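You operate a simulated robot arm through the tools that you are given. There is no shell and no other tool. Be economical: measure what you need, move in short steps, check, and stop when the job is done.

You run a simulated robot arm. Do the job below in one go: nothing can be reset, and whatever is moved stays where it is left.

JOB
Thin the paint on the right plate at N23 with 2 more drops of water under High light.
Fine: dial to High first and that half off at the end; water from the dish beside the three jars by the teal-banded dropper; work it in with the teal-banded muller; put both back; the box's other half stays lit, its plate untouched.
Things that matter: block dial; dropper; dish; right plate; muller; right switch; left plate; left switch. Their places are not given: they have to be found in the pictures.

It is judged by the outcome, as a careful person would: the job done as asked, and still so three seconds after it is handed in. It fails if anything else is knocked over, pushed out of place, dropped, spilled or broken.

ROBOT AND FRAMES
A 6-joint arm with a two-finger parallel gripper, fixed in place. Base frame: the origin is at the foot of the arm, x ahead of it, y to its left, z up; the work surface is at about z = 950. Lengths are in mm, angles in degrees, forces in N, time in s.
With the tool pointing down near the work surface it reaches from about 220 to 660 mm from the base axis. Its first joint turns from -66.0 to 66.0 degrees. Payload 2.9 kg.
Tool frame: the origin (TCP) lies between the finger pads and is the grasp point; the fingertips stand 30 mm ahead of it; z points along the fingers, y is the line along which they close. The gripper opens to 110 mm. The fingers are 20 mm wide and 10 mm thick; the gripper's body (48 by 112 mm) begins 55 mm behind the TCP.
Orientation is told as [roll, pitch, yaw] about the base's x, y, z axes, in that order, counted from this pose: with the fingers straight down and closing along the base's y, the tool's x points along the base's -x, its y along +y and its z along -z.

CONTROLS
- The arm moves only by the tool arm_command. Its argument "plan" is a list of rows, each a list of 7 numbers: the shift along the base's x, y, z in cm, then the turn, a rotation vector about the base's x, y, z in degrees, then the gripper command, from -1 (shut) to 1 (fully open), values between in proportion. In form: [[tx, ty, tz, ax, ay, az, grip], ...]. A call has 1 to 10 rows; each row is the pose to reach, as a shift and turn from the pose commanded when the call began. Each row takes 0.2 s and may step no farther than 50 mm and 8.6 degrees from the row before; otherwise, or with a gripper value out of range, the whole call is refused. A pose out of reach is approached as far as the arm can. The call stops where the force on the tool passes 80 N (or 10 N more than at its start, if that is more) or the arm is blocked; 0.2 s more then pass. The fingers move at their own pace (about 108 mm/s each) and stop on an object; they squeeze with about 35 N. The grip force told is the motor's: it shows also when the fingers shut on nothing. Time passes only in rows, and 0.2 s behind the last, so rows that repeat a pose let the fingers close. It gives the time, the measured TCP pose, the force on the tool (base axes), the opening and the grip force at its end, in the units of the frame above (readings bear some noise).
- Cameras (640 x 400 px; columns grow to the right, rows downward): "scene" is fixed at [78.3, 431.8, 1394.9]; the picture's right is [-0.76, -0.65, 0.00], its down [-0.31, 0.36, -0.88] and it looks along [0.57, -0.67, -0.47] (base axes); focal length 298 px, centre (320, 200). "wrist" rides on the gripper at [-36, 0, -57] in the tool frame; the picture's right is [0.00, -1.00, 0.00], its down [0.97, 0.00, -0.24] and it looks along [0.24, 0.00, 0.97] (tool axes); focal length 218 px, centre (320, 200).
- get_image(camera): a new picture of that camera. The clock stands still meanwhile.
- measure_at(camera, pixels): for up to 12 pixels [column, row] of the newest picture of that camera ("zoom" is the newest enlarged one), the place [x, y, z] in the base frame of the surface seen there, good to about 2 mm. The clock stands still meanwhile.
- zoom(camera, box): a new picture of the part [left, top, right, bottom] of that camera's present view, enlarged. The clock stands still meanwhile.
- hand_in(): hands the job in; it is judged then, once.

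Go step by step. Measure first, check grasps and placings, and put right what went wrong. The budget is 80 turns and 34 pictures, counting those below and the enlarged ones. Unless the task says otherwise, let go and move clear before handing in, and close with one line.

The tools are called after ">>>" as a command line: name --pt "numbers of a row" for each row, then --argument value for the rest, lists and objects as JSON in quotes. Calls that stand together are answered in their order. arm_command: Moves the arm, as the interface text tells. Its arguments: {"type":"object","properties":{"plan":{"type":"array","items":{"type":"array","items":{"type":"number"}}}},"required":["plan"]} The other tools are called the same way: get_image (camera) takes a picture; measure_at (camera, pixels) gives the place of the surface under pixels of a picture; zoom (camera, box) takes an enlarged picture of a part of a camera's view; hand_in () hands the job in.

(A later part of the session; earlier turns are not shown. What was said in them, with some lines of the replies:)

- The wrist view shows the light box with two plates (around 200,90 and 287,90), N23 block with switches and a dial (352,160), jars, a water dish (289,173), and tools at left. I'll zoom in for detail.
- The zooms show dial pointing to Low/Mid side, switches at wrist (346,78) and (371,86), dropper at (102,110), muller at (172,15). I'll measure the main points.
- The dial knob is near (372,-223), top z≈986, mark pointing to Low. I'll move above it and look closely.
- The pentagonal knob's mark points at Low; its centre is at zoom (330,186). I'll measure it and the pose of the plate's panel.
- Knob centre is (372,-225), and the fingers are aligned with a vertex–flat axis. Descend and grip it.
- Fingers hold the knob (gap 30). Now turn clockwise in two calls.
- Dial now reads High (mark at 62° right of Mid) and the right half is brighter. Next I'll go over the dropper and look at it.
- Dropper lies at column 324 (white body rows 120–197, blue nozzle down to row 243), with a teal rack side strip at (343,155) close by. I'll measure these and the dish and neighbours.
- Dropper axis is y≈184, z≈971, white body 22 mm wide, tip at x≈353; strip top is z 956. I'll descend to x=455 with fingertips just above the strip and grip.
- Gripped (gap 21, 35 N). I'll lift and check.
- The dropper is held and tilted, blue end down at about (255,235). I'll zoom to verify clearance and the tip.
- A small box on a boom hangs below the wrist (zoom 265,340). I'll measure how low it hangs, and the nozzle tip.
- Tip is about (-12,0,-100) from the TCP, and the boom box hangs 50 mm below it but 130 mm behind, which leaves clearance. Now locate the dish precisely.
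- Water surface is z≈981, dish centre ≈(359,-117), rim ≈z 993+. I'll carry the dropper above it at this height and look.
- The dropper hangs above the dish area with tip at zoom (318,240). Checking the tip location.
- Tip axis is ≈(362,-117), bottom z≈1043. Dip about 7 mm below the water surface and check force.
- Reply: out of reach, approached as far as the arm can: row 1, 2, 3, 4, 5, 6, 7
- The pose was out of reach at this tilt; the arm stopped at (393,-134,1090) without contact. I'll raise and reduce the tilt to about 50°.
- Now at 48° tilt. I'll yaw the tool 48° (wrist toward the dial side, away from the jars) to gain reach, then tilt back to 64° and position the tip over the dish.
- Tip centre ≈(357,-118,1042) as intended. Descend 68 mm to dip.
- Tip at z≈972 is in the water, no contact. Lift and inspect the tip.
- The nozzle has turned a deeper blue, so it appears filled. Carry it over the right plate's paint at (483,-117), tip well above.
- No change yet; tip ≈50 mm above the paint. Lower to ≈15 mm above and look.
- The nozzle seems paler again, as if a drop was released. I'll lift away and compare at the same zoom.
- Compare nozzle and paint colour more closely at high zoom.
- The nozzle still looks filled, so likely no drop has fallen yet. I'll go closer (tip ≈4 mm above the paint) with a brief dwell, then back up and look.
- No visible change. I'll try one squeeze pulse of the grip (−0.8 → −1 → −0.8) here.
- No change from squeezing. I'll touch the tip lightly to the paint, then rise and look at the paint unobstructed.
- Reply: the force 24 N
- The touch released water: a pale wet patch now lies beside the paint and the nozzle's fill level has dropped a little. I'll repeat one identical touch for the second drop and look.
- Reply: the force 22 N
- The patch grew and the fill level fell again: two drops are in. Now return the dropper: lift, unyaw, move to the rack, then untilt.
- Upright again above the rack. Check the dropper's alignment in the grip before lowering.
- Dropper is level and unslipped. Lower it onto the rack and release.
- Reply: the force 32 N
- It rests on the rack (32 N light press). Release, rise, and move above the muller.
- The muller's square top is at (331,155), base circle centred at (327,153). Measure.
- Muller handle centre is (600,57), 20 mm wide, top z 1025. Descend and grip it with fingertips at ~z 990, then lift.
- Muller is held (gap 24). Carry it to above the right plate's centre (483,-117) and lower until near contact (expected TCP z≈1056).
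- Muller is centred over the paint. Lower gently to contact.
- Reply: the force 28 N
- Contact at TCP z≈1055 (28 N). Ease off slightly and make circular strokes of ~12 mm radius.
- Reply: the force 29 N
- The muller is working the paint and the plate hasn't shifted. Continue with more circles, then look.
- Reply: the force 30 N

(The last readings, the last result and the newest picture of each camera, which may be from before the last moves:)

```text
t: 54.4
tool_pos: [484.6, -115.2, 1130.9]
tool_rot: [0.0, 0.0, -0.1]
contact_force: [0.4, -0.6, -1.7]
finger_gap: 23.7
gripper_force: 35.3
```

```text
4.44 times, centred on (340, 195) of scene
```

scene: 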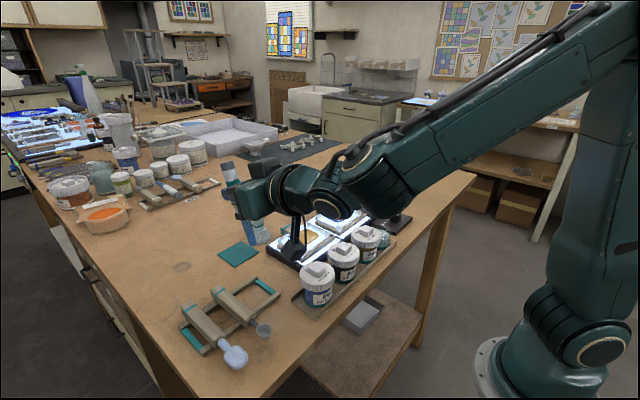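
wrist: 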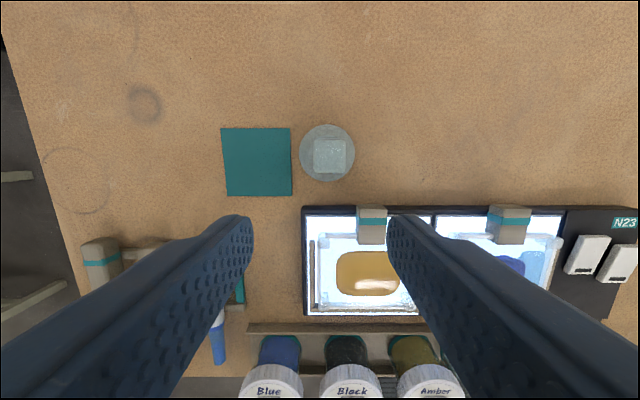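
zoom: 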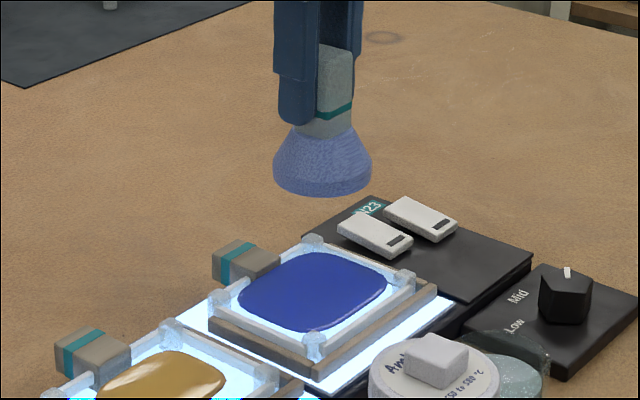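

The paint is spread even and the water is fully worked in. Return the muller around the box (first +x, then +y) to its original spot.

>>> arm_command --pt "4.5 0 0 0 0 0 -0.85" --pt "9 0 0 0 0 0 -0.85" --pt "11.9 3 0 0 0 0 -0.85" --pt "11.9 7.5 0 0 0 0 -0.85" --pt "11.9 12 0 0 0 0 -0.85" --pt "11.9 16 0 0 0 0 -0.85" --pt "11.9 17.6 -3 0 0 0 -0.85" --pt "11.9 17.6 -7 0 0 0 -0.85" --pt "11.9 17.6 -10 0 0 0 -0.85" --pt "11.9 17.6 -10 0 0 0 -0.85"

>>> arm_command --pt "0 0 -0.4 0 0 0 -0.85" --pt "0 0 -0.8 0 0 0 -0.85" --pt "0 0 -1 0 0 0 -0.85" --pt "0 0 -1 0 0 0 -0.85"

```text
t: 56.6
tool_pos: [603.8, 58.2, 1028.6]
tool_rot: [0.0, -0.2, 0.0]
contact_force: [0.0, -0.6, -3.2]
finger_gap: 23.9
gripper_force: 34.8
```

```text
t: 57.6
tool_pos: [603.2, 58.8, 1020.2]
tool_rot: [0.1, -0.1, 0.0]
contact_force: [0.4, -0.3, -0.9]
finger_gap: 23.6
gripper_force: 35.1
```

>>> arm_command --pt "0 0 -0.15 0 0 0 -0.85" --pt "0 0 -0.3 0 0 0 -0.85" --pt "0 0 -0.3 0 0 0 -0.85"

```text
t: 58.4
tool_pos: [603.0, 59.5, 1019.7]
tool_rot: [0.0, -0.4, 0.0]
contact_force: [0.0, -0.6, 14.2]
finger_gap: 23.5
gripper_force: 35.1
```

Muller stands on the table (14 N). Release, rise, move above the switches with fingers shut, and take a close look.

>>> arm_command --pt "0 0 0.05 0 0 0 -0.2" --pt "0 0 0.05 0 0 0 0" --pt "0 0 4 0 0 0 0" --pt "0 0 8.5 0 0 0 0" --pt "0 -4.5 10 0 0 0 -0.5" --pt "-2 -9 10 0 0 0 -1" --pt "-4 -13.5 10 0 0 0 -1" --pt "-6 -18 10 0 0 0 -1" --pt "-8 -22.5 10 0 0 0 -1"

>>> arm_command --pt "-2 -4.2 0 0 0 0 -1" --pt "-3 -7.9 0 0 0 0 -1" --pt "-3 -7.9 -1 0 0 0 -1" --pt "-3 -7.9 -1 0 0 0 -1"

>>> get_image --camera "wrist"

```text
t: 60.4
tool_pos: [520.7, -165.6, 1116.2]
tool_rot: [0.0, -0.1, 0.2]
contact_force: [-0.1, 0.3, 0.6]
finger_gap: 0.0
gripper_force: 35.1
```

```text
t: 61.4
tool_pos: [492.6, -245.6, 1106.8]
tool_rot: [0.0, 0.0, 0.0]
contact_force: [-0.1, 0.1, 0.4]
finger_gap: 0.0
gripper_force: 34.4
```

```text
3 pictures are left
```

wrist: 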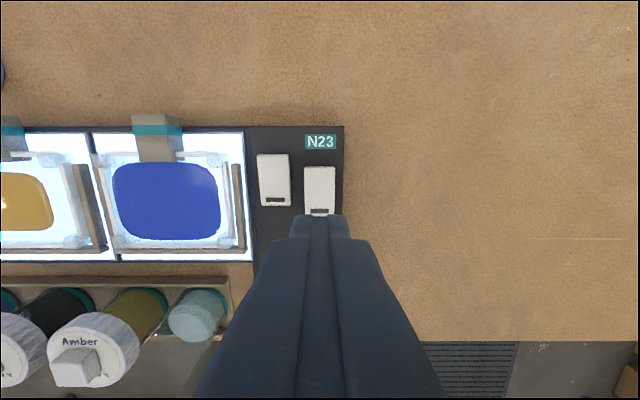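

>>> measure_at --camera "wrist" --pixels '[[320, 170], [320, 180], [320, 190], [320, 200], [320, 207], [320, 213], [308, 185], [334, 185], [275, 157], [275, 180], [275, 203], [335, 155]]'

```text
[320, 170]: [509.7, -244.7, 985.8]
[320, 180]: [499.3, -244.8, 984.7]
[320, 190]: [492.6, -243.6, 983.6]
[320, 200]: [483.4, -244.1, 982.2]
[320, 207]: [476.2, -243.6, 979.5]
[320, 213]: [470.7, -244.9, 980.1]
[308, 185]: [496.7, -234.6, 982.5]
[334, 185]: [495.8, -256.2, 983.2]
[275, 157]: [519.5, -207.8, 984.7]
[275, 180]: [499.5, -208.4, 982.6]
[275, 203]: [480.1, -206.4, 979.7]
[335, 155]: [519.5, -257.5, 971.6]
```

The right rocker is raised at its +x end (986 at x=511) and low at its marked end, so off means pressing the +x end. Descend on x≈507 and press gently.

>>> arm_command --pt "0.7 0.1 -4 0 0 0 -1" --pt "1.4 0.1 -8 0 0 0 -1" --pt "1.4 0.1 -8.8 0 0 0 -1" --pt "1.4 0.1 -9.2 0 0 0 -1" --pt "1.4 0.1 -9.5 0 0 0 -1" --pt "1.4 0.1 -9.7 0 0 0 -1"

```text
t: 62.8
tool_pos: [507.2, -243.2, 1012.6]
tool_rot: [-0.1, -0.3, 0.0]
contact_force: [-4.7, 3.6, 23.1]
finger_gap: 0.1
gripper_force: 34.7
```

23 N at z 1012.6; press a few mm more, then lift and look.

>>> arm_command --pt "0 0 -0.2 0 0 0 -1" --pt "0 0 -0.35 0 0 0 -1" --pt "0 0 -0.35 0 0 0 -1"

>>> arm_command --pt "0 0 3 0 0 0 -1" --pt "0 0 8 0 0 0 -1" --pt "-2 0 12 0 0 0 -1" --pt "-4 0 14 0 0 0 -1" --pt "-4 0 14 0 0 0 -1"

>>> get_image --camera "scene"

```text
t: 63.6
tool_pos: [507.2, -243.2, 1010.7]
tool_rot: [-0.4, -0.6, 0.1]
contact_force: [-13.3, 6.1, 50.8]
finger_gap: 0.1
gripper_force: 34.7
```

```text
t: 64.8
tool_pos: [464.6, -243.3, 1147.0]
tool_rot: [0.0, 0.0, 0.1]
contact_force: [0.6, 0.3, 0.0]
finger_gap: 0.0
gripper_force: 35.2
```

```text
2 pictures are left
```

scene: 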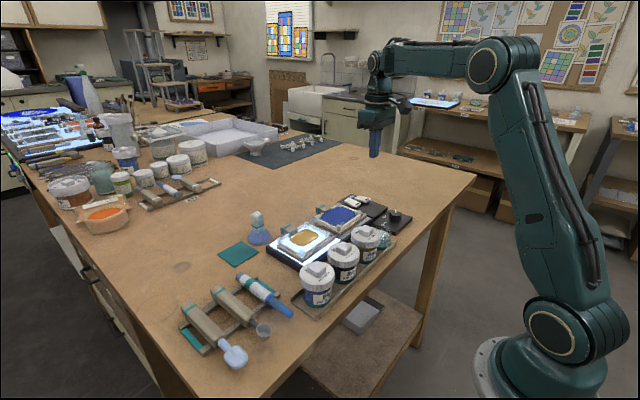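

The right half looks dark and the left still lit; the dropper and muller are back. One last zoom to verify.

>>> zoom --camera "scene" --box '[170, 180, 420, 340]'

```text
2.50 times, centred on (295, 260) of scene
```

zoom: 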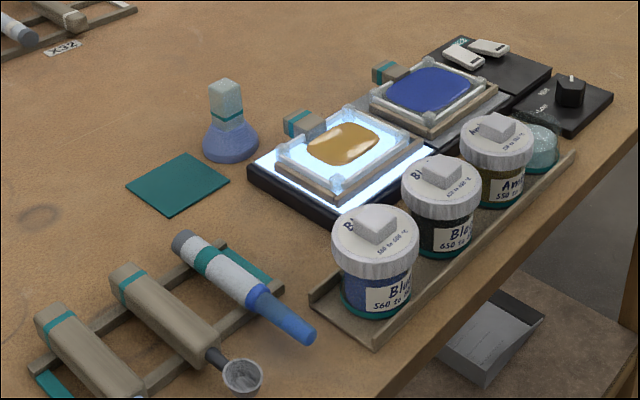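

The last zoom shows the right half off and the left half lit with its plate untouched. The paint is even, and the dropper and muller are back in place, so I'm handing in.

>>> hand_in

```text
The job is handed in.
```

The right plate at N23 got 2 drops of water under High light and the paint was worked in evenly; the right half is off, the left half is still lit with its plate untouched, and the dropper and muller are back where they were, though the dropper still holds some water and the muller is unwashed.
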